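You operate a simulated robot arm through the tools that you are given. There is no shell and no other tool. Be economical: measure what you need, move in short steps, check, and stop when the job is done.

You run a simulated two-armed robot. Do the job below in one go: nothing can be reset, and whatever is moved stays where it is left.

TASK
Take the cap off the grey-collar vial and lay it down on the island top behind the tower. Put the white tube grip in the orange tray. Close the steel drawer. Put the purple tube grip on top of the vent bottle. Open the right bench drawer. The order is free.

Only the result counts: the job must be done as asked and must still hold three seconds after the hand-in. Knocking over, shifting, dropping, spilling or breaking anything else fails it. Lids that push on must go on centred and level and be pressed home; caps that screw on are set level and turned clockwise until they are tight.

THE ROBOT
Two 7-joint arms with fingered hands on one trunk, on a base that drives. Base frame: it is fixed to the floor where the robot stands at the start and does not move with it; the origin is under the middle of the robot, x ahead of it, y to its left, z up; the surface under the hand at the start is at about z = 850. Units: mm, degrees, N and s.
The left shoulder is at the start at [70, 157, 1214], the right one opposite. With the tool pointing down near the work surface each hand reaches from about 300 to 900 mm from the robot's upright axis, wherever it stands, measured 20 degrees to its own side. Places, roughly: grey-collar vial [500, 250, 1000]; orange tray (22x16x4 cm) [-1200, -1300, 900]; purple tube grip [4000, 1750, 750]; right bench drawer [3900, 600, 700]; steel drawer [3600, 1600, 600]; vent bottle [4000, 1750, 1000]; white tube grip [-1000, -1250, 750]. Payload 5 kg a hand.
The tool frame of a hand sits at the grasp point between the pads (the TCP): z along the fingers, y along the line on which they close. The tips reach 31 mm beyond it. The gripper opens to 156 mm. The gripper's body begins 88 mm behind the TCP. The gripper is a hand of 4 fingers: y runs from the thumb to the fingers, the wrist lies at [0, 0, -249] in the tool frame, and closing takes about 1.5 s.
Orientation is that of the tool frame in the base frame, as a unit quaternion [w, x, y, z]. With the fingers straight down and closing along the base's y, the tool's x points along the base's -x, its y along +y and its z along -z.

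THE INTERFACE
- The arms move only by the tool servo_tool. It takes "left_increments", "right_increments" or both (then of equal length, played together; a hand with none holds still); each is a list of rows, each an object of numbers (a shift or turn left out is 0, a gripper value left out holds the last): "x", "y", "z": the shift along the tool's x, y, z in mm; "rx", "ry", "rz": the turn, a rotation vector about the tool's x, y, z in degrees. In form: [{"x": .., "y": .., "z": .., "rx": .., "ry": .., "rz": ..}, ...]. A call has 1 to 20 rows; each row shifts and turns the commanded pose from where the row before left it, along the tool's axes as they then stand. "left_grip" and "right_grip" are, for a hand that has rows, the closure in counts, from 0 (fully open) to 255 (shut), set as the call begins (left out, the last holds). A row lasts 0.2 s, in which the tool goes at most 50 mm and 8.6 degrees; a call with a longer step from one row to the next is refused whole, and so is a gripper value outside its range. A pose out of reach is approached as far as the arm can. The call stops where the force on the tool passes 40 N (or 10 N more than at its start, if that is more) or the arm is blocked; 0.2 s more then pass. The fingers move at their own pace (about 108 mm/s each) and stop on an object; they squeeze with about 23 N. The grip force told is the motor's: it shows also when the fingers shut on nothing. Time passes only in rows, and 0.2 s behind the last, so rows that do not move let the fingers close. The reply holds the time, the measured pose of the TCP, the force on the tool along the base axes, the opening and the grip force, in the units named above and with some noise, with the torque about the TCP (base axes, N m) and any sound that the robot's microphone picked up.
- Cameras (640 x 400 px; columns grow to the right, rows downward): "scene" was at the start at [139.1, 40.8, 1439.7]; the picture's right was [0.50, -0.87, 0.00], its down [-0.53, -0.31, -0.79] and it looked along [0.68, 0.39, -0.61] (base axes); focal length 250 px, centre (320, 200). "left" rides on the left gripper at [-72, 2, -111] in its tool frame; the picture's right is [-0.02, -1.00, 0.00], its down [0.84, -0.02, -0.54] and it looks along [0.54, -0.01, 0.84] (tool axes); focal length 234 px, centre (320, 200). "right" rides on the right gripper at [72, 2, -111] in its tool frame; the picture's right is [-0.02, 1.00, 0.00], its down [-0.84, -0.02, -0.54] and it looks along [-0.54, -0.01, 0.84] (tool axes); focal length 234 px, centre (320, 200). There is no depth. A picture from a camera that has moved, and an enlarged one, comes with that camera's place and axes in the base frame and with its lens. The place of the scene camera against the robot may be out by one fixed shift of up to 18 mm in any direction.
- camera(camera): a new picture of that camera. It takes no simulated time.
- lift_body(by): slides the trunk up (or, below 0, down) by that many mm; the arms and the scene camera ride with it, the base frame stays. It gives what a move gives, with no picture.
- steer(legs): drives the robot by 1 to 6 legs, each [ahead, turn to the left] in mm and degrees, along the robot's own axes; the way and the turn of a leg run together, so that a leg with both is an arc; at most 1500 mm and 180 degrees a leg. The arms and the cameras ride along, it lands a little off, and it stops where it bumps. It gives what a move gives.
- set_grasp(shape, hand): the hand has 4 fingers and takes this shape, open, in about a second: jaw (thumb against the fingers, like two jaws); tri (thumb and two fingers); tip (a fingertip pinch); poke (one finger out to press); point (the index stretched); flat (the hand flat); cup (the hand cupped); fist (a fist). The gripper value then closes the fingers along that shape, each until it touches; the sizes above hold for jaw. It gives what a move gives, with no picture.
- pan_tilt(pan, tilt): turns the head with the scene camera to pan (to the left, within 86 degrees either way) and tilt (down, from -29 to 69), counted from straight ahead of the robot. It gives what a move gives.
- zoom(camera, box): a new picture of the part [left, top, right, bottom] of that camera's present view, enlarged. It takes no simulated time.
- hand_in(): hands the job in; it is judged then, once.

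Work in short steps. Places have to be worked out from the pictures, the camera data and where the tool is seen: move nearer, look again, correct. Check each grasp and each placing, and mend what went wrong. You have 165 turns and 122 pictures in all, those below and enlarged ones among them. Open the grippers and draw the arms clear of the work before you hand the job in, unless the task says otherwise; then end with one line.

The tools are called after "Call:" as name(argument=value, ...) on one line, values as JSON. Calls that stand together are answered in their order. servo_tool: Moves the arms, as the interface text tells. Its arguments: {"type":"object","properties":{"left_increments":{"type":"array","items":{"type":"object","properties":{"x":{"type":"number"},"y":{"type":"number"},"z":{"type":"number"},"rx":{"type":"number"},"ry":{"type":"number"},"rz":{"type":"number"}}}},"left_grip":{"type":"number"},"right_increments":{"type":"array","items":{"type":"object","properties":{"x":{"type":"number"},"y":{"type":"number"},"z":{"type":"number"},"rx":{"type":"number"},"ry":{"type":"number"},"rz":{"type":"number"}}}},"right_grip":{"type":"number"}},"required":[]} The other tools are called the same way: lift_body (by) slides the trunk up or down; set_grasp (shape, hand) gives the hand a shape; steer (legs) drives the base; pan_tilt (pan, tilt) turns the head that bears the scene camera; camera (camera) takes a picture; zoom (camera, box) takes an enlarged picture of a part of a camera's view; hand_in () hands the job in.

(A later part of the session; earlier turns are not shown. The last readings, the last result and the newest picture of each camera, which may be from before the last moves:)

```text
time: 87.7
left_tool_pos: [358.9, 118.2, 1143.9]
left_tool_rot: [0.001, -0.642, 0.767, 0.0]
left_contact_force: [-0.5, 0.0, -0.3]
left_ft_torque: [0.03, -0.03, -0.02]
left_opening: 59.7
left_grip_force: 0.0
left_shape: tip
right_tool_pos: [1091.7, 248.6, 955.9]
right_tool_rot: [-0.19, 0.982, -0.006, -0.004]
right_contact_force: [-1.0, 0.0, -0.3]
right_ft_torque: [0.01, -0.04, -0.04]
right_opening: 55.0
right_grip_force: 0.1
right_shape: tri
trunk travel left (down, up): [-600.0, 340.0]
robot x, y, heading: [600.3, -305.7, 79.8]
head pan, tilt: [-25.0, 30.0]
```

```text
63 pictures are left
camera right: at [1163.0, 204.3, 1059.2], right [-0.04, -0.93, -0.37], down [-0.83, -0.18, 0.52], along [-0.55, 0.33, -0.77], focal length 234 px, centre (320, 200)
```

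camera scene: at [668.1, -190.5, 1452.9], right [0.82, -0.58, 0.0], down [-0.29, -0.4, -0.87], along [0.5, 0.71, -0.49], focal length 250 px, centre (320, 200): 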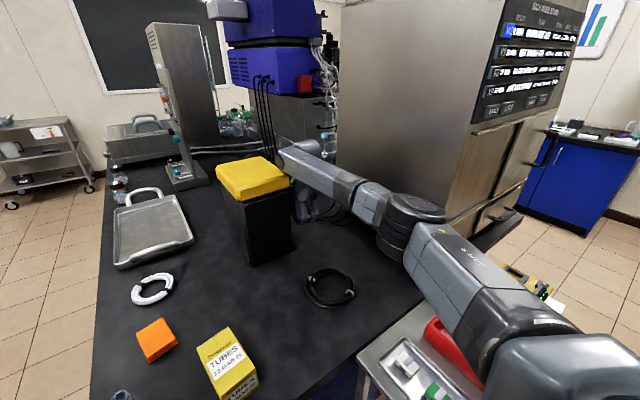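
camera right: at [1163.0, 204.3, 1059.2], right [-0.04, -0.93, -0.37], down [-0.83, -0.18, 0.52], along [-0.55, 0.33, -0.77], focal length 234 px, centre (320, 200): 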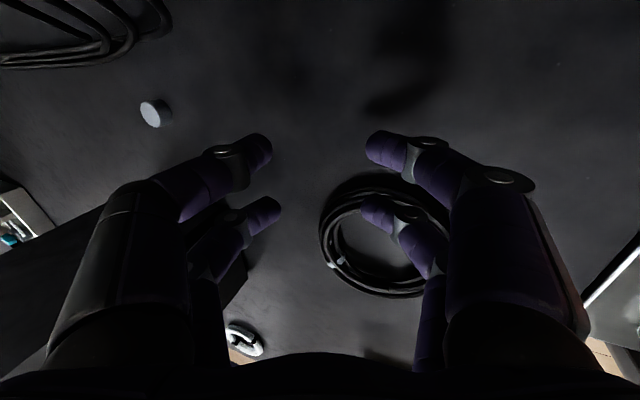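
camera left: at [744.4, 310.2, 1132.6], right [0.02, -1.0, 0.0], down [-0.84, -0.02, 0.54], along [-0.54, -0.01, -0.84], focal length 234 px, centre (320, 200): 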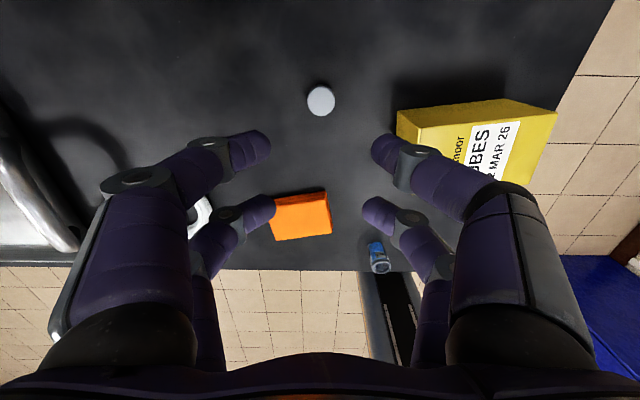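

Cap verified at about [1107, 490] behind the tower. Now folding the right arm back to the carry pose before driving to the white grip's area.

Call:
servo_tool(right_increments=[{"x": -32, "y": 13, "z": -35}, {"x": -33, "y": 13, "z": -35}, {"x": -33, "y": 13, "z": -35}, {"x": -33, "y": 13, "z": -35}, {"x": -33, "y": 13, "z": -35}, {"x": -33, "y": 13, "z": -35}, {"x": -33, "y": 13, "z": -35}, {"rx": -7.3}, {"rx": -7.3}, {"rx": -7.3}])

Call:
servo_tool(right_increments=[{"rz": 8.33}, {"rz": 8.33}, {"rz": 8.33}, {"rz": 8.33}, {"rz": 8.33}, {"rz": 8.33}, {"rz": 8.33}, {"rz": 8.33}, {"rz": 8.33}, {"rz": 8.33}, {"rz": 8.33}, {"rz": 8.33}])

Call:
steer(legs=[[-500, 0], [0, 124]])

Call:
pan_tilt(pan=0, tilt=20)

Call:
camera(camera="scene")

```text
time: 89.9
left_tool_pos: [359.8, 119.7, 1142.9]
left_tool_rot: [-0.001, -0.641, 0.768, 0.0]
left_contact_force: [-0.5, 0.4, 0.8]
left_ft_torque: [-0.01, -0.02, 0.02]
left_opening: 59.5
left_grip_force: 0.0
left_shape: tip
right_tool_pos: [917.2, 140.9, 1138.8]
right_tool_rot: [0.003, 1.0, -0.006, -0.006]
right_contact_force: [0.2, 0.2, -1.1]
right_ft_torque: [0.0, 0.0, 0.0]
right_opening: 55.0
right_grip_force: 0.0
right_shape: tri
right hand out of reach, approached as far as the arm can: row 4, 5, 6, 7
trunk travel left (down, up): [-600.0, 340.0]
robot x, y, heading: [599.9, -305.2, 79.7]
head pan, tilt: [-25.0, 30.0]
```

```text
time: 92.5
left_tool_pos: [360.3, 119.2, 1143.3]
left_tool_rot: [0.0, -0.641, 0.767, 0.0]
left_contact_force: [1.2, 1.0, 0.3]
left_ft_torque: [0.0, 0.0, -0.03]
left_opening: 59.6
left_grip_force: 0.1
left_shape: tip
right_tool_pos: [915.3, 139.9, 1139.5]
right_tool_rot: [-0.005, -0.638, 0.77, 0.003]
right_contact_force: [-0.5, -0.5, -0.7]
right_ft_torque: [0.01, -0.03, 0.03]
right_opening: 55.0
right_grip_force: 0.1
right_shape: tri
trunk travel left (down, up): [-600.0, 340.0]
robot x, y, heading: [597.8, -303.8, 80.1]
head pan, tilt: [-25.0, 30.0]
```

```text
time: 100.6
left_tool_pos: [294.0, -1230.8, 1142.4]
left_tool_rot: [0.0, 0.978, 0.21, 0.0]
left_contact_force: [0.3, 0.7, -0.4]
left_ft_torque: [0.0, -0.01, 0.02]
left_opening: 59.7
left_grip_force: 0.0
left_shape: tip
right_tool_pos: [-38.3, -784.6, 1139.3]
right_tool_rot: [0.004, 0.978, 0.208, 0.003]
right_contact_force: [0.3, -0.8, 0.4]
right_ft_torque: [0.0, -0.04, 0.02]
right_opening: 55.0
right_grip_force: 0.1
right_shape: tri
trunk travel left (down, up): [-600.0, 340.0]
robot x, y, heading: [505.6, -794.7, -155.7]
head pan, tilt: [-25.0, 30.0]
```

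```text
time: 101.5
left_tool_pos: [293.6, -1231.2, 1142.5]
left_tool_rot: [0.0, 0.978, 0.21, 0.0]
left_contact_force: [-0.1, 0.2, -0.8]
left_ft_torque: [0.02, 0.0, -0.02]
left_opening: 59.3
left_grip_force: 0.0
left_shape: tip
right_tool_pos: [-38.5, -783.9, 1138.6]
right_tool_rot: [0.005, 0.978, 0.208, 0.004]
right_contact_force: [-0.2, -0.1, 0.1]
right_ft_torque: [0.02, 0.02, 0.0]
right_opening: 55.1
right_grip_force: 0.1
right_shape: tri
trunk travel left (down, up): [-600.0, 340.0]
robot x, y, heading: [509.8, -794.5, -155.6]
head pan, tilt: [0.0, 20.0]
```

```text
62 pictures are left
camera scene: at [392.1, -857.3, 1467.8], right [-0.41, 0.91, 0.0], down [0.31, 0.14, -0.94], along [-0.86, -0.38, -0.34], focal length 250 px, centre (320, 200)
```

scene: 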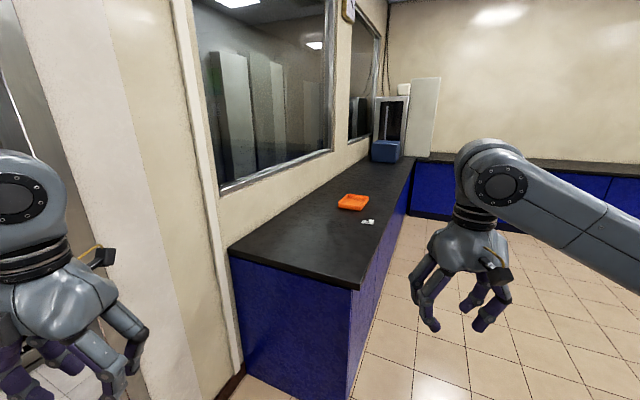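

The orange tray and white grip are on a wall counter (top ≈850, front edge y≈−1035): grip about [−940, −1140], tray about [−1200, −1305]. Driving to about [−960, −640] facing −y.

Call:
steer(legs=[[0, -30], [1470, 0], [0, 96]])

Call:
pan_tilt(pan=5, tilt=45)

Call:
camera(camera="scene")

```text
time: 114.2
left_tool_pos: [-630.1, -1025.6, 1142.5]
left_tool_rot: [0.0, 0.71, 0.704, 0.0]
left_contact_force: [-0.3, 0.0, 0.9]
left_ft_torque: [0.02, -0.01, -0.02]
left_opening: 59.6
left_grip_force: 0.1
left_shape: tip
right_tool_pos: [-1172.9, -1142.5, 1138.8]
right_tool_rot: [0.003, 0.711, 0.703, 0.005]
right_contact_force: [-0.6, -0.4, 0.6]
right_ft_torque: [0.0, -0.05, 0.01]
right_opening: 55.2
right_grip_force: 0.1
right_shape: tri
trunk travel left (down, up): [-600.0, 340.0]
robot x, y, heading: [-934.5, -647.4, -90.5]
head pan, tilt: [0.0, 20.0]
```

```text
time: 115.1
left_tool_pos: [-629.3, -1026.2, 1144.0]
left_tool_rot: [-0.001, 0.71, 0.705, 0.0]
left_contact_force: [-0.5, 0.5, -0.6]
left_ft_torque: [0.0, 0.0, -0.02]
left_opening: 59.6
left_grip_force: 0.1
left_shape: tip
right_tool_pos: [-1173.9, -1143.2, 1140.2]
right_tool_rot: [0.002, 0.711, 0.703, 0.005]
right_contact_force: [1.3, 0.0, -0.1]
right_ft_torque: [0.01, 0.02, -0.03]
right_opening: 55.0
right_grip_force: 0.0
right_shape: tri
trunk travel left (down, up): [-600.0, 340.0]
robot x, y, heading: [-937.1, -649.6, -90.5]
head pan, tilt: [5.0, 45.0]
```

```text
61 pictures are left
camera scene: at [-915.3, -783.3, 1429.2], right [-1.0, -0.08, 0.0], down [-0.06, 0.7, -0.71], along [0.06, -0.71, -0.71], focal length 250 px, centre (320, 200)
```

scene: 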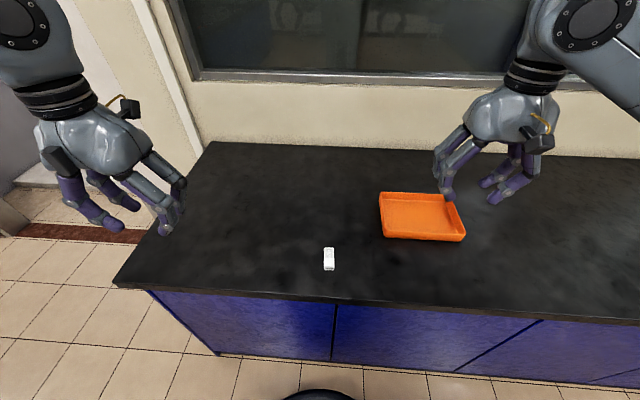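

White grip is near [−907, −1130], tray centre near [−1180, −1300]. Moving the right hand above the grip for a wrist-camera look.

Call:
servo_tool(right_increments=[{"x": -3, "y": 38, "z": 20}, {"x": -3, "y": 38, "z": 20}, {"x": -3, "y": 38, "z": 20}, {"x": -3, "y": 38, "z": 20}, {"x": -3, "y": 38, "z": 20}, {"x": -3, "y": 38, "z": 20}, {"x": -3, "y": 37, "z": 20}, {}])

Call:
camera(camera="right")

```text
time: 116.9
left_tool_pos: [-629.6, -1026.3, 1143.0]
left_tool_rot: [0.001, 0.71, 0.705, 0.001]
left_contact_force: [0.1, 0.9, 0.2]
left_ft_torque: [-0.01, 0.0, -0.02]
left_opening: 59.7
left_grip_force: 0.0
left_shape: tip
right_tool_pos: [-910.0, -1164.3, 1002.9]
right_tool_rot: [0.003, 0.711, 0.703, 0.006]
right_contact_force: [-1.0, 0.2, 0.4]
right_ft_torque: [0.02, -0.02, -0.03]
right_opening: 55.0
right_grip_force: 0.1
right_shape: tri
trunk travel left (down, up): [-600.0, 340.0]
robot x, y, heading: [-938.2, -649.4, -90.7]
head pan, tilt: [5.0, 45.0]
```

```text
60 pictures are left
camera right: at [-909.2, -1093.5, 1115.3], right [1.0, -0.04, 0.01], down [-0.04, -0.84, 0.54], along [-0.01, -0.54, -0.84], focal length 234 px, centre (320, 200)
```

right: 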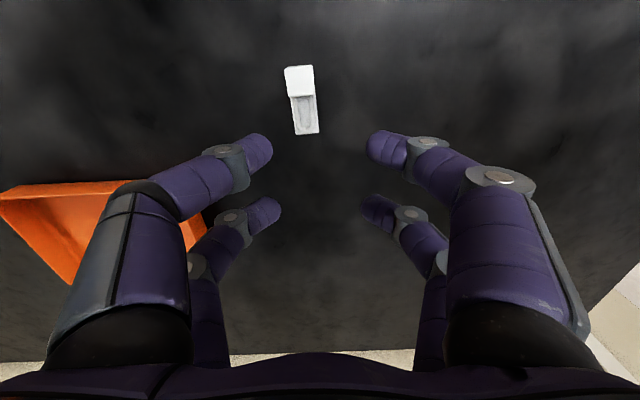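

Grip is ~64×27 mm, centred at [−925, −1138], long along y. Centring the hand over it so both pairs take it, opening to 70, and descending.

Call:
servo_tool(right_increments=[{"x": 12.5, "y": -7.5}, {"x": 12.5, "y": -7.5}, {"z": 25}, {"z": 25}, {"z": 25}, {"z": 20}, {"z": 13}, {}], right_grip=141)

Call:
camera(camera="right")

```text
time: 118.7
left_tool_pos: [-629.3, -1025.6, 1142.1]
left_tool_rot: [-0.001, 0.71, 0.704, 0.0]
left_contact_force: [-0.1, -0.1, 0.0]
left_ft_torque: [-0.03, -0.01, 0.02]
left_opening: 59.5
left_grip_force: 0.0
left_shape: tip
right_tool_pos: [-921.9, -1141.1, 892.8]
right_tool_rot: [0.003, 0.712, 0.702, 0.004]
right_contact_force: [0.2, -0.6, 0.5]
right_ft_torque: [-0.01, 0.0, -0.01]
right_opening: 69.2
right_grip_force: 0.1
right_shape: tri
trunk travel left (down, up): [-600.0, 340.0]
robot x, y, heading: [-934.9, -653.8, -90.3]
head pan, tilt: [5.0, 45.0]
```

```text
59 pictures are left
camera right: at [-919.9, -1070.3, 1006.5], right [1.0, -0.04, 0.01], down [-0.04, -0.84, 0.54], along [-0.01, -0.54, -0.84], focal length 234 px, centre (320, 200)
```

right: 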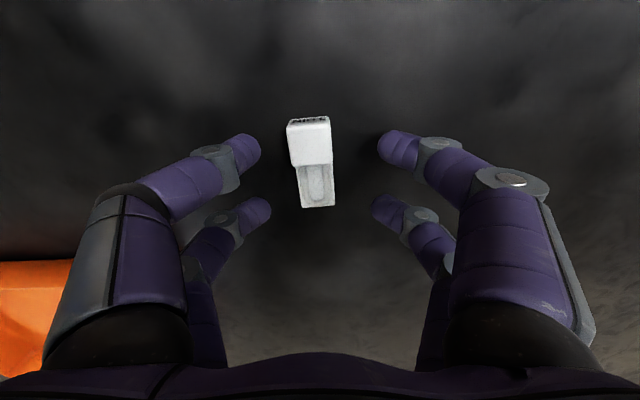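

I'll put the near pair at the grip's middle (shift −18 mm in y, so the far pair clears its end), go down a bit more and close.

Call:
servo_tool(right_increments=[{"x": -18, "y": -1.5}, {"z": 5}, {"z": 3}, {}])

Call:
servo_tool(right_increments=[{}, {}, {}, {}, {}], right_grip=255)

Call:
camera(camera="right")

```text
time: 119.7
left_tool_pos: [-627.9, -1026.2, 1142.6]
left_tool_rot: [0.001, 0.709, 0.705, 0.0]
left_contact_force: [0.9, 0.3, -0.8]
left_ft_torque: [0.02, -0.01, 0.03]
left_opening: 59.4
left_grip_force: 0.0
left_shape: tip
right_tool_pos: [-923.3, -1158.8, 885.5]
right_tool_rot: [0.002, 0.711, 0.703, 0.005]
right_contact_force: [0.2, 0.2, 1.6]
right_ft_torque: [-0.01, -0.03, 0.0]
right_opening: 69.3
right_grip_force: 0.1
right_shape: tri
trunk travel left (down, up): [-600.0, 340.0]
robot x, y, heading: [-935.1, -649.2, -90.4]
head pan, tilt: [5.0, 45.0]
```

```text
time: 120.9
left_tool_pos: [-629.2, -1024.7, 1143.2]
left_tool_rot: [-0.001, 0.71, 0.704, 0.0]
left_contact_force: [-0.8, 0.6, 0.2]
left_ft_torque: [0.04, -0.01, -0.02]
left_opening: 59.9
left_grip_force: 0.1
left_shape: tip
right_tool_pos: [-922.1, -1160.4, 886.0]
right_tool_rot: [0.003, 0.711, 0.703, 0.004]
right_contact_force: [0.9, -0.8, 5.5]
right_ft_torque: [0.09, 0.06, -0.02]
right_opening: 3.8
right_grip_force: 23.4
right_shape: tri
trunk travel left (down, up): [-600.0, 340.0]
robot x, y, heading: [-935.6, -647.6, -90.7]
head pan, tilt: [5.0, 45.0]
```

```text
58 pictures are left
camera right: at [-921.7, -1087.5, 999.2], right [1.0, -0.04, 0.01], down [-0.04, -0.84, 0.54], along [-0.01, -0.54, -0.84], focal length 234 px, centre (320, 200)
```

right: 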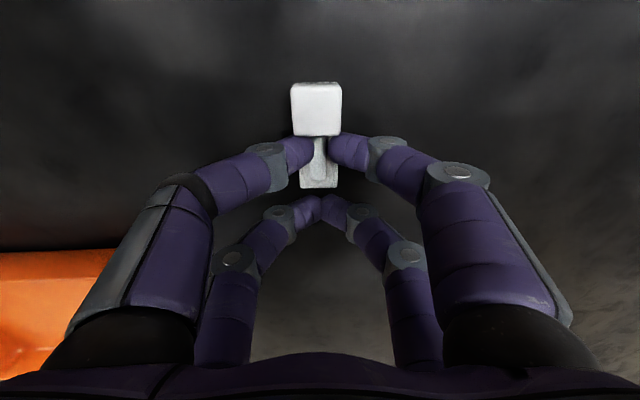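

Only the thin stem was pinched. Reopening, shifting +20 mm in y so the near pair takes the block itself.

Call:
servo_tool(right_increments=[{}, {}, {}, {"x": 10}, {"x": 10}, {}], right_grip=141)

Call:
servo_tool(right_increments=[{}, {}, {}, {}, {}], right_grip=255)

Call:
camera(camera="right")

```text
time: 122.3
left_tool_pos: [-627.5, -1025.4, 1143.6]
left_tool_rot: [0.001, 0.709, 0.705, -0.001]
left_contact_force: [-0.2, 0.4, 0.7]
left_ft_torque: [0.0, 0.0, -0.03]
left_opening: 59.7
left_grip_force: 0.1
left_shape: tip
right_tool_pos: [-921.6, -1138.8, 885.5]
right_tool_rot: [0.003, 0.711, 0.703, 0.005]
right_contact_force: [0.9, 0.4, 0.6]
right_ft_torque: [-0.02, 0.04, -0.02]
right_opening: 68.9
right_grip_force: 0.1
right_shape: tri
trunk travel left (down, up): [-600.0, 340.0]
robot x, y, heading: [-936.1, -650.9, -90.6]
head pan, tilt: [5.0, 45.0]
```

```text
time: 123.5
left_tool_pos: [-630.1, -1025.7, 1142.3]
left_tool_rot: [0.0, 0.709, 0.705, 0.0]
left_contact_force: [0.3, 0.2, 0.4]
left_ft_torque: [0.02, 0.01, 0.0]
left_opening: 59.6
left_grip_force: 0.1
left_shape: tip
right_tool_pos: [-922.1, -1138.2, 887.2]
right_tool_rot: [0.003, 0.711, 0.703, 0.004]
right_contact_force: [0.0, -1.2, 7.0]
right_ft_torque: [0.07, 0.13, -0.06]
right_opening: 12.7
right_grip_force: 23.0
right_shape: tri
trunk travel left (down, up): [-600.0, 340.0]
robot x, y, heading: [-936.0, -649.8, -90.3]
head pan, tilt: [5.0, 45.0]
```

```text
57 pictures are left
camera right: at [-921.1, -1067.3, 999.6], right [1.0, -0.04, 0.01], down [-0.04, -0.84, 0.54], along [-0.01, -0.54, -0.84], focal length 234 px, centre (320, 200)
```

right: 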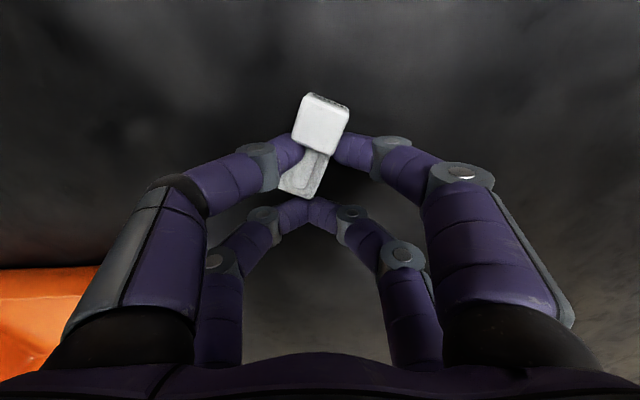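

Block gripped firmly (slightly rotated). Lifting and carrying over the tray.

Call:
servo_tool(right_increments=[{"z": -15}, {"z": -35}, {"z": -40}, {"z": -40}, {"y": -37, "x": -24}, {"y": -37, "x": -24}, {"y": -37, "x": -24}, {"y": -37, "x": -24}, {"y": -37, "x": -24}, {"y": -37, "x": -24}, {"y": -36, "x": -24}, {}])

Call:
camera(camera="right")

Call:
camera(camera="scene")

```text
time: 126.1
left_tool_pos: [-627.2, -1025.5, 1142.3]
left_tool_rot: [0.0, 0.71, 0.704, 0.0]
left_contact_force: [0.1, -0.1, 0.0]
left_ft_torque: [-0.02, 0.0, 0.04]
left_opening: 59.7
left_grip_force: 0.1
left_shape: tip
right_tool_pos: [-1183.6, -1304.2, 1014.1]
right_tool_rot: [0.003, 0.711, 0.703, 0.004]
right_contact_force: [0.0, 0.4, -0.7]
right_ft_torque: [0.0, 0.04, 0.0]
right_opening: 12.4
right_grip_force: 23.2
right_shape: tri
trunk travel left (down, up): [-600.0, 340.0]
robot x, y, heading: [-936.6, -646.7, -90.4]
head pan, tilt: [5.0, 45.0]
```

```text
56 pictures are left
camera right: at [-1183.2, -1233.3, 1127.3], right [1.0, -0.04, 0.01], down [-0.04, -0.84, 0.54], along [-0.01, -0.54, -0.84], focal length 234 px, centre (320, 200)
```

right: 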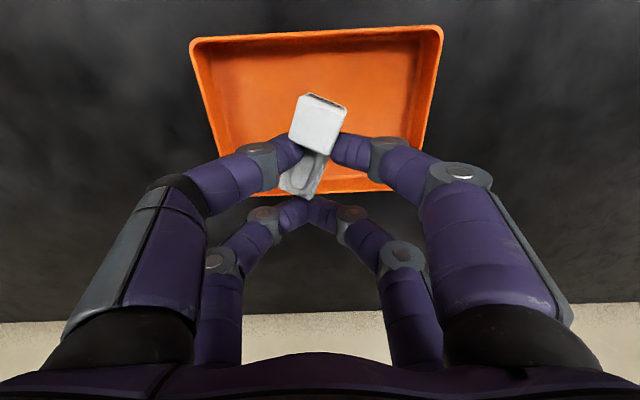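

```text
55 pictures are left
camera scene: at [-914.3, -782.7, 1429.2], right [-1.0, -0.08, 0.0], down [-0.06, 0.7, -0.71], along [0.06, -0.7, -0.71], focal length 250 px, centre (320, 200)
```

scene: 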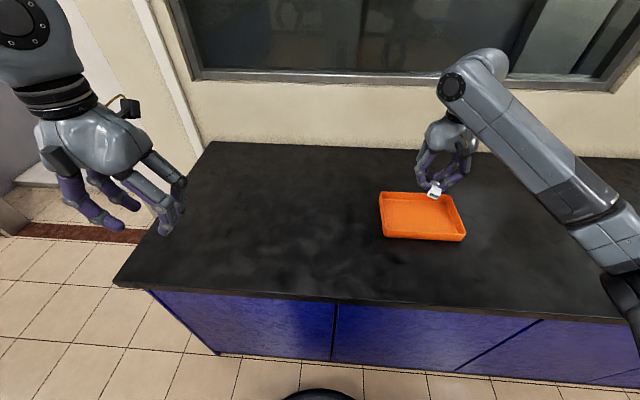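

Tray rim spans x −1285…−1072, y −1372…−1230; the object is over its centre. Lowering into it until contact.

Call:
servo_tool(right_increments=[{"x": 2, "y": 3, "z": 30}, {"z": 30}, {"z": 30}, {"z": 22}, {"z": 3}, {"z": 3}, {"z": 2}, {"z": 2}, {}])

```text
time: 128.1
left_tool_pos: [-629.1, -1024.6, 1142.4]
left_tool_rot: [0.0, 0.71, 0.705, 0.0]
left_contact_force: [-0.6, 0.0, -0.2]
left_ft_torque: [0.01, 0.03, -0.02]
left_opening: 59.6
left_grip_force: 0.1
left_shape: tip
right_tool_pos: [-1178.2, -1301.0, 891.4]
right_tool_rot: [0.004, 0.711, 0.703, 0.004]
right_contact_force: [1.3, -0.3, 6.3]
right_ft_torque: [-0.07, 0.15, 0.03]
right_opening: 12.5
right_grip_force: 23.3
right_shape: tri
trunk travel left (down, up): [-600.0, 340.0]
robot x, y, heading: [-932.0, -646.3, -90.4]
head pan, tilt: [5.0, 45.0]
```

Contact in the tray. Releasing and lifting straight up.

Call:
servo_tool(right_increments=[{}, {}, {}, {"z": -15}, {"z": -40}, {"z": -40}, {"z": -40}, {"z": -40}], right_grip=165)

Call:
camera(camera="right")

```text
time: 129.9
left_tool_pos: [-628.5, -1025.2, 1142.7]
left_tool_rot: [0.0, 0.71, 0.704, 0.0]
left_contact_force: [0.0, -0.1, 0.2]
left_ft_torque: [-0.03, -0.03, -0.03]
left_opening: 59.5
left_grip_force: 0.3
left_shape: tip
right_tool_pos: [-1182.8, -1299.9, 1064.3]
right_tool_rot: [0.003, 0.711, 0.703, 0.005]
right_contact_force: [-0.2, 0.4, 0.6]
right_ft_torque: [-0.01, 0.04, -0.01]
right_opening: 54.5
right_grip_force: 0.0
right_shape: tri
trunk travel left (down, up): [-600.0, 340.0]
robot x, y, heading: [-933.6, -647.7, -90.2]
head pan, tilt: [5.0, 45.0]
```

```text
54 pictures are left
camera right: at [-1181.4, -1228.4, 1179.5], right [1.0, -0.04, 0.01], down [-0.04, -0.84, 0.54], along [-0.01, -0.54, -0.84], focal length 234 px, centre (320, 200)
```

right: 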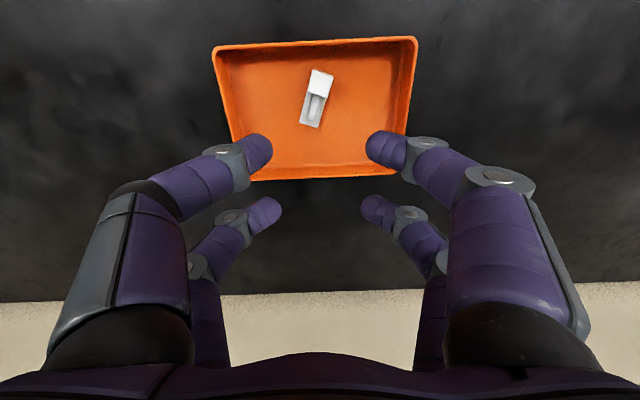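

White grip lies in the tray. Folding the right arm and driving back along the corridor (y≈−570) toward the far benches.

Call:
servo_tool(right_increments=[{"z": -40}, {"x": 40, "y": 10, "z": -8}, {"x": 40, "y": 10, "z": -8}, {"x": 40, "y": 10, "z": -8}, {"x": 40, "y": 10, "z": -8}, {"x": 40, "y": 10, "z": -8}, {"x": 40, "y": 9, "z": -8}])

Call:
steer(legs=[[0, 91.5], [1500, 0], [1500, 0]])

Call:
pan_tilt(pan=30, tilt=20)

Call:
camera(camera="scene")

```text
time: 131.5
left_tool_pos: [-627.9, -1023.8, 1144.2]
left_tool_rot: [0.001, 0.71, 0.704, 0.0]
left_contact_force: [0.3, 0.5, 0.4]
left_ft_torque: [-0.02, 0.0, 0.03]
left_opening: 59.6
left_grip_force: 0.0
left_shape: tip
right_tool_pos: [-1121.0, -1059.9, 1154.9]
right_tool_rot: [0.004, 0.711, 0.703, 0.005]
right_contact_force: [0.1, 0.1, -0.3]
right_ft_torque: [0.0, 0.02, -0.01]
right_opening: 54.8
right_grip_force: 0.0
right_shape: tri
trunk travel left (down, up): [-600.0, 340.0]
robot x, y, heading: [-938.6, -648.9, -90.5]
head pan, tilt: [5.0, 45.0]
```

```text
time: 150.1
left_tool_pos: [2446.2, -348.3, 1140.3]
left_tool_rot: [-0.006, 0.006, 1.0, 0.008]
left_contact_force: [-0.7, -1.5, -0.2]
left_ft_torque: [0.18, -0.07, -0.01]
left_opening: 60.1
left_grip_force: 0.1
left_shape: tip
right_tool_pos: [2496.9, -834.9, 1151.2]
right_tool_rot: [-0.002, -0.006, 1.0, 0.012]
right_contact_force: [-1.3, -1.2, 1.0]
right_ft_torque: [0.22, -0.13, 0.02]
right_opening: 54.8
right_grip_force: 0.1
right_shape: tri
trunk travel left (down, up): [-600.0, 340.0]
robot x, y, heading: [2080.5, -641.1, 0.9]
head pan, tilt: [5.0, 45.0]
stopped in leg 3: the robot was blocked; the commanded pose is now the measured one
```

```text
time: 151.0
left_tool_pos: [2445.4, -350.1, 1138.4]
left_tool_rot: [-0.007, 0.009, 1.0, 0.009]
left_contact_force: [-0.1, 0.3, 0.2]
left_ft_torque: [0.02, 0.03, 0.0]
left_opening: 59.9
left_grip_force: 0.2
left_shape: tip
right_tool_pos: [2498.4, -841.6, 1149.6]
right_tool_rot: [-0.002, -0.004, 1.0, 0.012]
right_contact_force: [0.3, -0.1, 0.3]
right_ft_torque: [-0.01, -0.02, -0.03]
right_opening: 55.5
right_grip_force: 0.1
right_shape: tri
trunk travel left (down, up): [-600.0, 340.0]
robot x, y, heading: [2080.9, -637.9, 0.7]
head pan, tilt: [30.0, 20.0]
```

```text
53 pictures are left
camera scene: at [2230.1, -536.6, 1468.0], right [0.51, -0.86, 0.03], down [-0.3, -0.21, -0.93], along [0.81, 0.47, -0.37], focal length 250 px, centre (320, 200)
```

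scene: 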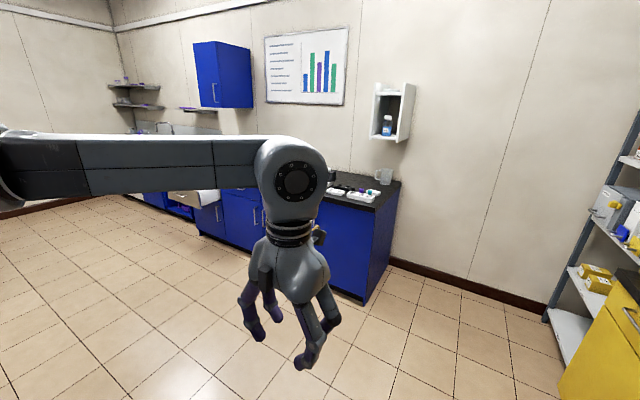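

The drive stopped at x≈2080 with the body slightly tilted. Looking down ahead/right to see what blocks it.

Call:
pan_tilt(pan=-30, tilt=55)

Call:
camera(camera="scene")

```text
time: 152.3
left_tool_pos: [2444.7, -351.1, 1138.8]
left_tool_rot: [-0.006, 0.007, 1.0, 0.01]
left_contact_force: [0.1, -0.6, -0.5]
left_ft_torque: [-0.02, 0.0, 0.02]
left_opening: 60.1
left_grip_force: 0.1
left_shape: tip
right_tool_pos: [2498.1, -841.5, 1150.8]
right_tool_rot: [-0.001, -0.004, 1.0, 0.011]
right_contact_force: [-0.6, -1.4, -0.2]
right_ft_torque: [-0.01, -0.01, -0.01]
right_opening: 55.3
right_grip_force: 0.2
right_shape: tri
trunk travel left (down, up): [-600.0, 340.0]
robot x, y, heading: [2080.0, -642.1, 0.9]
head pan, tilt: [-30.0, 55.0]
```

```text
52 pictures are left
camera scene: at [2211.3, -621.4, 1419.3], right [-0.49, -0.87, 0.04], down [-0.72, 0.38, -0.59], along [0.5, -0.31, -0.81], focal length 250 px, centre (320, 200)
```

scene: 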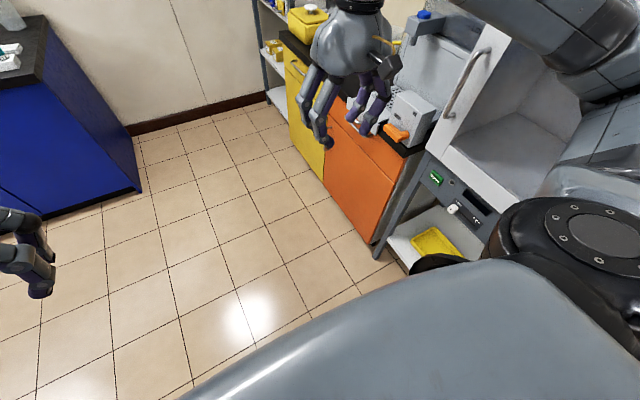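

The right elbow has bumped the fume hood on the right. Backing off, then passing along y≈−470 midway between hood and island.

Call:
steer(legs=[[-350, 0], [0, 25], [400, 0], [0, -25], [850, 0]])

Call:
pan_tilt(pan=-80, tilt=25)

Call:
camera(camera="scene")

Call:
pan_tilt(pan=55, tilt=25)

Call:
camera(camera="scene")

```text
time: 152.9
left_tool_pos: [2435.7, -421.3, 1138.6]
left_tool_rot: [-0.013, 0.019, 0.999, 0.034]
left_contact_force: [-0.3, -1.3, 1.2]
left_ft_torque: [0.12, -0.07, -0.01]
left_opening: 60.0
left_grip_force: 0.2
left_shape: tip
right_tool_pos: [2496.6, -904.7, 1136.8]
right_tool_rot: [0.005, -0.003, 0.999, 0.037]
right_contact_force: [-0.9, -0.4, 0.9]
right_ft_torque: [0.01, -0.01, 0.0]
right_opening: 55.2
right_grip_force: 0.0
right_shape: tri
trunk travel left (down, up): [-600.0, 340.0]
robot x, y, heading: [2081.6, -639.0, 1.2]
head pan, tilt: [-30.0, 55.0]
stopped in leg 1: the robot was blocked; the commanded pose is now the measured one
```

```text
time: 154.1
left_tool_pos: [2437.1, -422.8, 1138.5]
left_tool_rot: [-0.013, 0.019, 0.999, 0.036]
left_contact_force: [0.1, -0.3, 0.1]
left_ft_torque: [0.0, -0.01, 0.01]
left_opening: 60.0
left_grip_force: 0.0
left_shape: tip
right_tool_pos: [2497.7, -904.6, 1137.0]
right_tool_rot: [0.006, 0.001, 0.999, 0.036]
right_contact_force: [0.4, 0.1, -0.8]
right_ft_torque: [-0.03, 0.0, 0.03]
right_opening: 54.9
right_grip_force: 0.1
right_shape: tri
trunk travel left (down, up): [-600.0, 340.0]
robot x, y, heading: [2075.5, -640.3, 1.0]
head pan, tilt: [-80.0, 25.0]
```

```text
51 pictures are left
camera scene: at [2165.3, -660.7, 1467.1], right [-0.98, -0.19, 0.01], down [-0.08, 0.37, -0.92], along [0.17, -0.91, -0.38], focal length 250 px, centre (320, 200)
```

scene: 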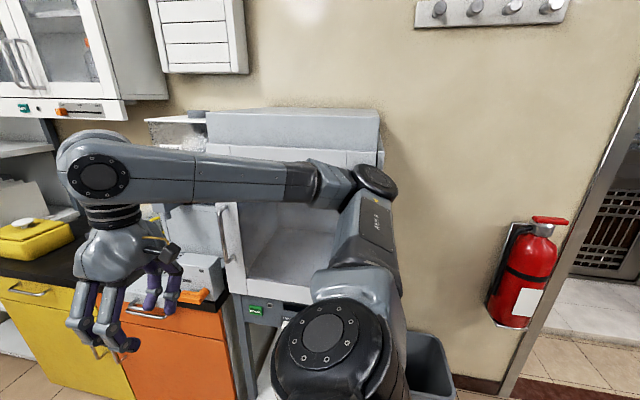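

```text
time: 156.3
left_tool_pos: [2437.4, -421.5, 1139.6]
left_tool_rot: [-0.014, 0.02, 0.999, 0.035]
left_contact_force: [-0.8, 0.3, -0.9]
left_ft_torque: [0.01, -0.02, 0.0]
left_opening: 60.1
left_grip_force: 0.0
left_shape: tip
right_tool_pos: [2498.0, -906.1, 1135.9]
right_tool_rot: [0.007, 0.001, 0.999, 0.035]
right_contact_force: [-0.1, -0.1, -0.2]
right_ft_torque: [-0.01, -0.03, 0.0]
right_opening: 55.2
right_grip_force: 0.1
right_shape: tri
trunk travel left (down, up): [-600.0, 340.0]
robot x, y, heading: [2078.3, -634.7, 1.2]
head pan, tilt: [55.0, 25.0]
```

```text
50 pictures are left
camera scene: at [2198.9, -494.3, 1458.5], right [0.83, -0.56, 0.02], down [-0.24, -0.39, -0.89], along [0.51, 0.73, -0.46], focal length 250 px, centre (320, 200)
```

scene: 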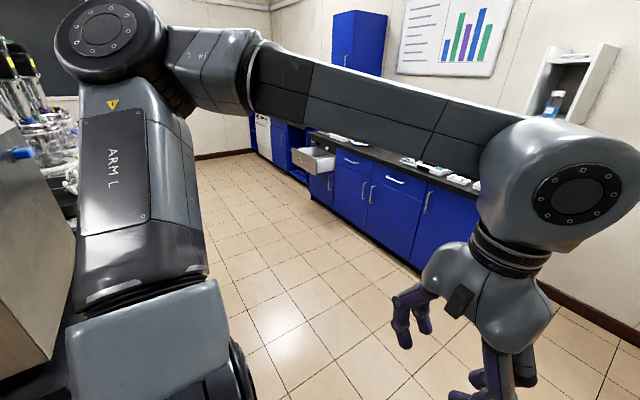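

The body is being rolled to the right; I need to know if the left elbow is jammed on the oven side. Looking left.

Call:
pan_tilt(pan=86, tilt=45)

Call:
camera(camera="scene")

Call:
pan_tilt(pan=-86, tilt=50)

Call:
camera(camera="scene")

```text
time: 157.2
left_tool_pos: [2437.0, -421.6, 1138.8]
left_tool_rot: [-0.013, 0.02, 0.999, 0.036]
left_contact_force: [-0.8, 0.2, 0.1]
left_ft_torque: [0.0, -0.01, 0.04]
left_opening: 60.0
left_grip_force: 0.0
left_shape: tip
right_tool_pos: [2496.5, -906.2, 1135.1]
right_tool_rot: [0.006, 0.0, 0.999, 0.035]
right_contact_force: [0.0, -0.1, 0.4]
right_ft_torque: [0.02, -0.02, 0.0]
right_opening: 55.2
right_grip_force: 0.0
right_shape: tri
trunk travel left (down, up): [-600.0, 340.0]
robot x, y, heading: [2078.2, -637.5, 1.1]
head pan, tilt: [85.9, 45.0]
```

```text
49 pictures are left
camera scene: at [2152.0, -491.0, 1427.9], right [1.0, -0.05, 0.0], down [-0.04, -0.74, -0.67], along [0.03, 0.67, -0.74], focal length 250 px, centre (320, 200)
```

scene: 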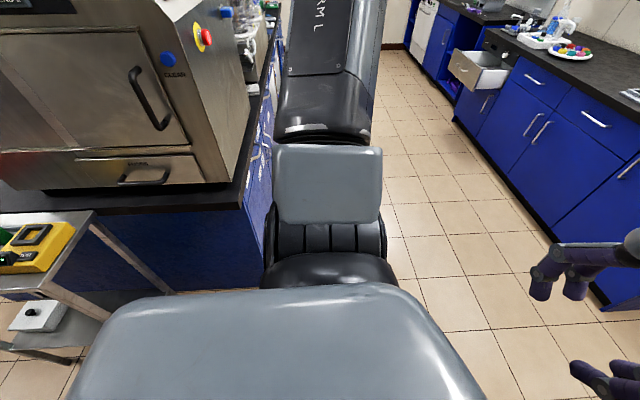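

```text
time: 159.8
left_tool_pos: [2437.7, -421.5, 1140.0]
left_tool_rot: [-0.012, 0.019, 0.999, 0.035]
left_contact_force: [-0.3, 0.6, -0.5]
left_ft_torque: [0.01, -0.01, 0.0]
left_opening: 60.0
left_grip_force: 0.0
left_shape: tip
right_tool_pos: [2495.2, -906.2, 1135.8]
right_tool_rot: [0.006, -0.001, 0.999, 0.035]
right_contact_force: [0.2, -0.4, 0.1]
right_ft_torque: [0.01, 0.0, 0.0]
right_opening: 55.4
right_grip_force: 0.1
right_shape: tri
trunk travel left (down, up): [-600.0, 340.0]
robot x, y, heading: [2077.9, -635.5, 1.0]
head pan, tilt: [-85.9, 50.0]
```

```text
48 pictures are left
camera scene: at [2153.5, -649.2, 1428.6], right [-1.0, -0.09, 0.01], down [-0.07, 0.73, -0.68], along [0.05, -0.68, -0.74], focal length 250 px, centre (320, 200)
```

scene: 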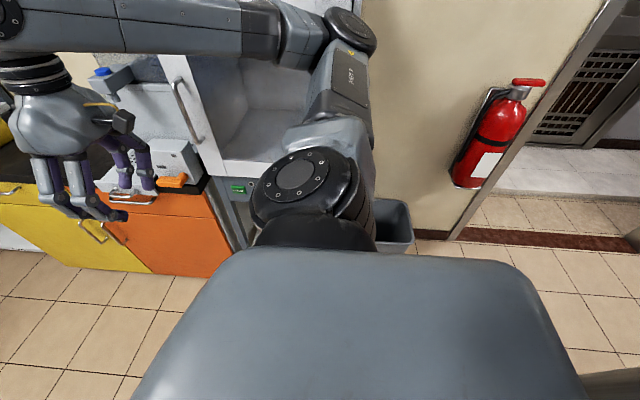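

Need to see precisely what the right elbow is caught on; zooming there.

Call:
pan_tilt(pan=-86, tilt=25)

Call:
zoom(camera="scene", box=[120, 70, 420, 290])

```text
time: 160.7
left_tool_pos: [2435.8, -421.8, 1140.2]
left_tool_rot: [-0.012, 0.019, 0.999, 0.035]
left_contact_force: [0.1, 0.2, 0.1]
left_ft_torque: [-0.01, 0.01, 0.03]
left_opening: 60.0
left_grip_force: 0.1
left_shape: tip
right_tool_pos: [2495.7, -906.8, 1136.6]
right_tool_rot: [0.007, -0.002, 0.999, 0.036]
right_contact_force: [0.3, 0.4, 0.2]
right_ft_torque: [0.03, -0.02, 0.01]
right_opening: 55.0
right_grip_force: 0.1
right_shape: tri
trunk travel left (down, up): [-600.0, 340.0]
robot x, y, heading: [2078.3, -632.6, 1.0]
head pan, tilt: [-85.9, 25.0]
```

```text
1.82 times, centred on (270, 180) of scene
camera zoom: at [2154.3, -662.6, 1466.7], right [-1.0, -0.09, 0.01], down [-0.04, 0.38, -0.92], along [0.08, -0.92, -0.38], focal length 454 px, centre (411, 236)
```

zoom: 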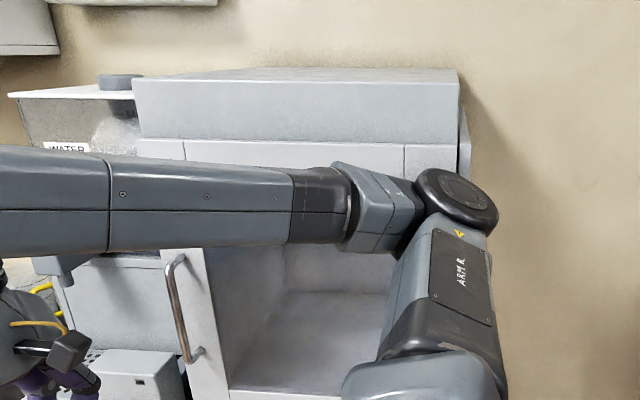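

The elbow is only at the hood's front corner. The left wrist camera looks back at the base, so I'll check the floor around it.

Call:
camera(camera="left")

```text
46 pictures are left
camera left: at [2510.9, -431.1, 1248.7], right [-0.01, -1.0, -0.07], down [-0.83, -0.03, 0.56], along [-0.56, 0.07, -0.82], focal length 234 px, centre (320, 200)
```

left: 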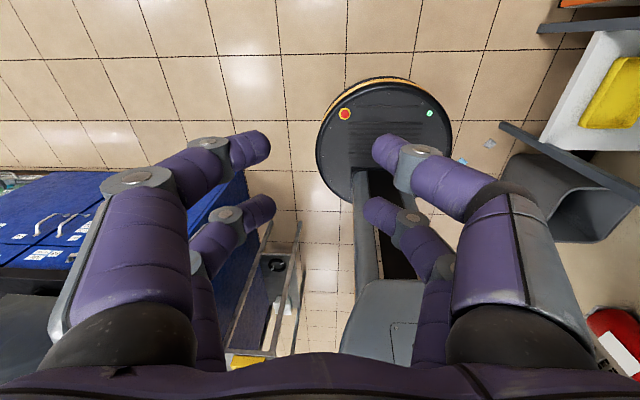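

Base and floor look clear. Checking the left elbow higher up, since the roll is away from the left side.

Call:
pan_tilt(pan=86, tilt=15)

Call:
camera(camera="scene")

```text
time: 163.3
left_tool_pos: [2435.6, -422.6, 1140.8]
left_tool_rot: [-0.011, 0.019, 0.999, 0.035]
left_contact_force: [-0.4, -0.5, -0.1]
left_ft_torque: [0.03, -0.02, 0.02]
left_opening: 59.9
left_grip_force: 0.1
left_shape: tip
right_tool_pos: [2495.6, -905.9, 1137.3]
right_tool_rot: [0.007, -0.003, 0.999, 0.036]
right_contact_force: [-0.6, 0.5, -0.7]
right_ft_torque: [-0.01, -0.03, -0.01]
right_opening: 55.1
right_grip_force: 0.1
right_shape: tri
trunk travel left (down, up): [-600.0, 340.0]
robot x, y, heading: [2077.1, -633.8, 1.0]
head pan, tilt: [85.9, 15.0]
```

```text
45 pictures are left
camera scene: at [2150.5, -477.2, 1474.5], right [1.0, -0.05, 0.0], down [-0.02, -0.3, -0.95], along [0.05, 0.95, -0.3], focal length 250 px, centre (320, 200)
```

scene: 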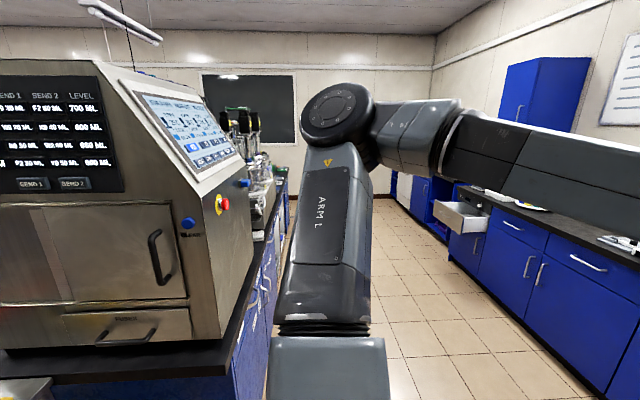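

No contact on the left. I'll pull the right elbow away from the hood by stretching the right hand forward and inward, in small steps, watching the body roll.

Call:
servo_tool(right_increments=[{"x": -30, "y": 30}, {"x": -30, "y": 30}, {"x": -30, "y": 30}, {"x": -30, "y": 30}, {}])

```text
time: 163.7
left_tool_pos: [2430.1, -467.6, 1139.8]
left_tool_rot: [-0.014, 0.026, 0.998, 0.052]
left_contact_force: [1.6, 0.6, -1.2]
left_ft_torque: [-0.1, 0.23, 0.0]
left_opening: 60.0
left_grip_force: 0.0
left_shape: tip
right_tool_pos: [2500.2, -944.4, 1129.9]
right_tool_rot: [0.011, 0.009, 0.999, 0.048]
right_contact_force: [-0.4, -1.5, -1.5]
right_ft_torque: [0.13, -0.04, 0.0]
right_opening: 54.9
right_grip_force: 0.1
right_shape: tri
trunk travel left (down, up): [-600.0, 340.0]
robot x, y, heading: [2072.7, -637.7, 0.6]
head pan, tilt: [85.9, 15.0]
stopped in row 1 (left hand): the arm was blocked; the commanded pose is now the measured one
```

Camera readings show the body leaning ~2.8° left: the right elbow is pressing on the hood's front corner. Reversing straight back should slide it off; trying a short reverse.

Call:
steer(legs=[[-200, 0]])

```text
time: 164.4
left_tool_pos: [2417.0, -529.6, 1142.2]
left_tool_rot: [-0.014, 0.03, 0.997, 0.076]
left_contact_force: [3.7, 0.3, -3.8]
left_ft_torque: [-0.03, 0.36, 0.06]
left_opening: 60.0
left_grip_force: 0.0
left_shape: tip
right_tool_pos: [2482.5, -1017.3, 1110.0]
right_tool_rot: [0.017, 0.028, 0.997, 0.069]
right_contact_force: [0.5, -2.3, -0.3]
right_ft_torque: [0.24, 0.09, 0.01]
right_opening: 55.0
right_grip_force: 0.1
right_shape: tri
trunk travel left (down, up): [-600.0, 340.0]
robot x, y, heading: [2070.3, -633.4, -1.0]
head pan, tilt: [85.9, 15.0]
stopped in leg 1: the robot was blocked; the commanded pose is now the measured one
```

Still held. I need to see the current right-arm/hood contact again before trying anything else.

Call:
pan_tilt(pan=-60, tilt=35)

Call:
camera(camera="scene")

```text
time: 166.7
left_tool_pos: [2406.0, -521.5, 1147.7]
left_tool_rot: [-0.006, 0.027, 0.997, 0.077]
left_contact_force: [-0.1, 0.4, 0.1]
left_ft_torque: [-0.03, -0.01, -0.02]
left_opening: 60.0
left_grip_force: 0.0
left_shape: tip
right_tool_pos: [2476.6, -1003.7, 1117.9]
right_tool_rot: [0.022, 0.017, 0.997, 0.067]
right_contact_force: [-0.6, 0.1, -0.2]
right_ft_torque: [0.01, 0.03, 0.03]
right_opening: 54.7
right_grip_force: 0.3
right_shape: tri
trunk travel left (down, up): [-600.0, 340.0]
robot x, y, heading: [2071.0, -633.2, -0.8]
head pan, tilt: [-60.0, 35.0]
```

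```text
44 pictures are left
camera scene: at [2156.2, -685.7, 1447.8], right [-0.87, -0.49, 0.0], down [-0.27, 0.48, -0.83], along [0.41, -0.73, -0.55], focal length 250 px, centre (320, 200)
```

scene: 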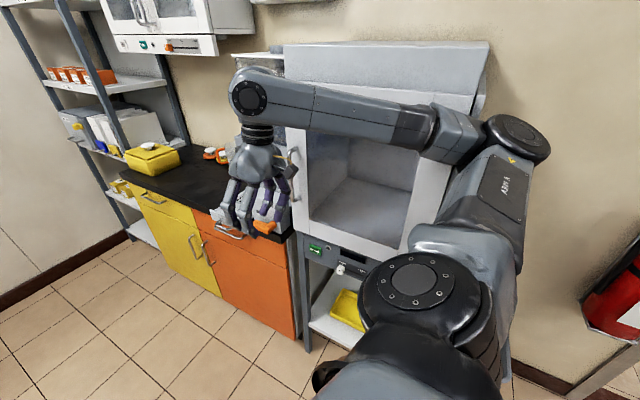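

The elbow has slid off the hood's end and the lean has mostly relaxed, but the hand is now near the bench items. Moving the right hand up and inward (+y).

Call:
servo_tool(right_increments=[{"y": 25, "z": -20}, {"y": 30, "z": -15}, {"y": 35}, {"y": 35}, {"y": 35}, {"y": 35}])

```text
time: 167.5
left_tool_pos: [2437.2, -511.8, 1145.5]
left_tool_rot: [0.013, 0.049, 0.998, 0.024]
left_contact_force: [1.1, -0.7, 0.7]
left_ft_torque: [0.12, 0.23, -0.01]
left_opening: 59.9
left_grip_force: 0.1
left_shape: tip
right_tool_pos: [2450.2, -945.8, 1104.7]
right_tool_rot: [-0.062, 0.025, 0.997, 0.025]
right_contact_force: [1.6, 2.4, -0.1]
right_ft_torque: [-0.33, 0.24, 0.09]
right_opening: 55.2
right_grip_force: 0.0
right_shape: tri
trunk travel left (down, up): [-600.0, 340.0]
robot x, y, heading: [2058.5, -634.5, -2.7]
head pan, tilt: [-60.0, 35.0]
stopped in row 3 (right hand): the arm was blocked; the commanded pose is now the measured one
```

Progress: roll is shrinking and the base slid back 13 mm. Trying the reverse again.

Call:
steer(legs=[[-150, 0]])

```text
time: 168.2
left_tool_pos: [2547.4, -510.9, 1082.6]
left_tool_rot: [-0.037, 0.023, 0.999, 0.029]
left_contact_force: [-0.9, 0.2, -0.1]
left_ft_torque: [0.05, -0.05, 0.01]
left_opening: 59.8
left_grip_force: 0.0
left_shape: tip
right_tool_pos: [2582.4, -896.9, 1024.0]
right_tool_rot: [-0.114, -0.03, 0.992, 0.054]
right_contact_force: [-5.4, -4.0, -0.7]
right_ft_torque: [0.49, -0.56, -0.18]
right_opening: 55.3
right_grip_force: 0.1
right_shape: tri
trunk travel left (down, up): [-600.0, 340.0]
robot x, y, heading: [2058.6, -634.3, -1.1]
head pan, tilt: [-60.0, 35.0]
stopped in leg 1: the robot was blocked; the commanded pose is now the measured one
```

The body is rocking forward; I'll let it settle and look again.

Call:
pan_tilt(pan=-70, tilt=30)

Call:
camera(camera="scene")

```text
time: 168.9
left_tool_pos: [2524.2, -528.8, 1093.7]
left_tool_rot: [-0.03, 0.022, 0.999, 0.024]
left_contact_force: [2.0, -0.1, -1.7]
left_ft_torque: [0.12, 0.22, 0.01]
left_opening: 59.8
left_grip_force: 0.0
left_shape: tip
right_tool_pos: [2555.8, -936.4, 1032.9]
right_tool_rot: [-0.097, -0.008, 0.994, 0.051]
right_contact_force: [2.2, 2.6, 0.0]
right_ft_torque: [-0.28, 0.23, 0.11]
right_opening: 55.0
right_grip_force: 0.0
right_shape: tri
trunk travel left (down, up): [-600.0, 340.0]
robot x, y, heading: [2058.1, -632.7, -2.4]
head pan, tilt: [-70.0, 30.0]
```

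```text
43 pictures are left
camera scene: at [2147.3, -678.1, 1456.3], right [-0.95, -0.31, 0.01], down [-0.15, 0.45, -0.88], along [0.27, -0.84, -0.47], focal length 250 px, centre (320, 200)
```

scene: 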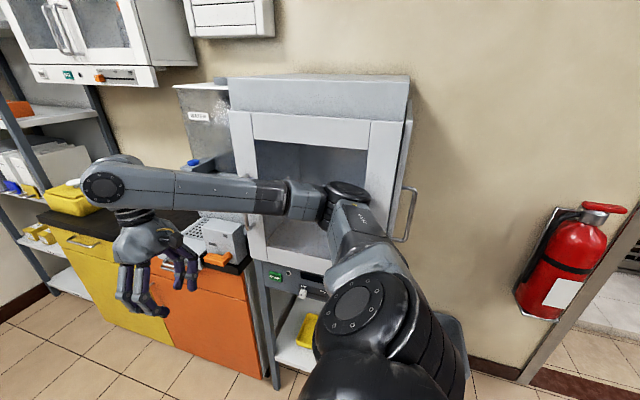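

The right elbow sits in front of the hood opening. I'll draw it out by moving the right hand left and slightly forward (straightening the elbow).

Call:
servo_tool(right_increments=[{"y": 40, "x": -10}, {"y": 40, "x": -10}, {"y": 40, "x": -10}, {"y": 40, "x": -10}, {"y": 40, "x": -10}, {"y": 40, "x": -10}])

```text
time: 170.3
left_tool_pos: [2525.8, -534.5, 1090.2]
left_tool_rot: [-0.028, 0.026, 0.999, 0.038]
left_contact_force: [-0.2, -0.1, -0.9]
left_ft_torque: [-0.09, -0.01, 0.0]
left_opening: 60.1
left_grip_force: 0.0
left_shape: tip
right_tool_pos: [2616.4, -697.7, 1044.7]
right_tool_rot: [-0.098, -0.012, 0.993, 0.057]
right_contact_force: [0.3, 0.9, 0.5]
right_ft_torque: [-0.04, -0.03, 0.0]
right_opening: 55.1
right_grip_force: 0.0
right_shape: tri
trunk travel left (down, up): [-600.0, 340.0]
robot x, y, heading: [2059.6, -630.8, -1.6]
head pan, tilt: [-70.0, 30.0]
```

That ran without a block. Moving the left hand outward for clearance while extending the right hand forward.

Call:
servo_tool(left_increments=[{"y": 35}, {"y": 35}, {"y": 35}, {"y": 35}, {}], right_increments=[{"x": -35}, {"x": -35}, {"x": -35}, {"x": -35}, {}])

Call:
camera(camera="scene")

```text
time: 171.5
left_tool_pos: [2533.2, -398.8, 1104.7]
left_tool_rot: [-0.029, 0.027, 0.998, 0.042]
left_contact_force: [-0.4, -1.4, 0.4]
left_ft_torque: [0.02, -0.01, -0.01]
left_opening: 59.9
left_grip_force: 0.1
left_shape: tip
right_tool_pos: [2754.1, -702.1, 1015.0]
right_tool_rot: [-0.099, -0.011, 0.993, 0.059]
right_contact_force: [0.7, -0.7, -0.6]
right_ft_torque: [0.02, -0.01, -0.02]
right_opening: 55.1
right_grip_force: 0.0
right_shape: tri
trunk travel left (down, up): [-600.0, 340.0]
robot x, y, heading: [2052.6, -628.5, -1.6]
head pan, tilt: [-70.0, 30.0]
```

```text
42 pictures are left
camera scene: at [2149.4, -723.8, 1451.7], right [-0.95, -0.31, 0.0], down [-0.16, 0.48, -0.87], along [0.27, -0.82, -0.5], focal length 250 px, centre (320, 200)
```

scene: 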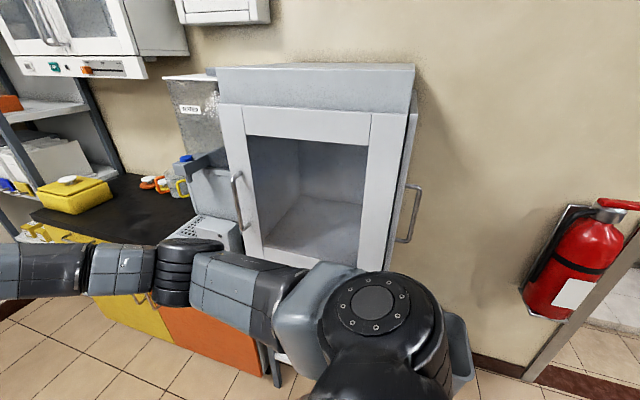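

The arm is free, the body upright, and the hood looks undisturbed. Driving forward past the island's end, then turning left.

Call:
steer(legs=[[0, 3], [950, 0], [0, 88]])

```text
time: 180.7
left_tool_pos: [2762.3, -135.7, 1104.5]
left_tool_rot: [-0.05, -0.7, 0.713, 0.007]
left_contact_force: [-0.3, -0.2, -0.2]
left_ft_torque: [0.02, -0.02, 0.03]
left_opening: 59.8
left_grip_force: 0.1
left_shape: tip
right_tool_pos: [3058.4, 91.6, 1014.6]
right_tool_rot: [0.111, 0.722, -0.683, 0.031]
right_contact_force: [-0.1, 0.4, 0.1]
right_ft_torque: [0.02, -0.01, 0.01]
right_opening: 54.9
right_grip_force: 0.0
right_shape: tri
trunk travel left (down, up): [-600.0, 340.0]
robot x, y, heading: [3015.0, -602.3, 90.4]
head pan, tilt: [-70.0, 30.0]
```

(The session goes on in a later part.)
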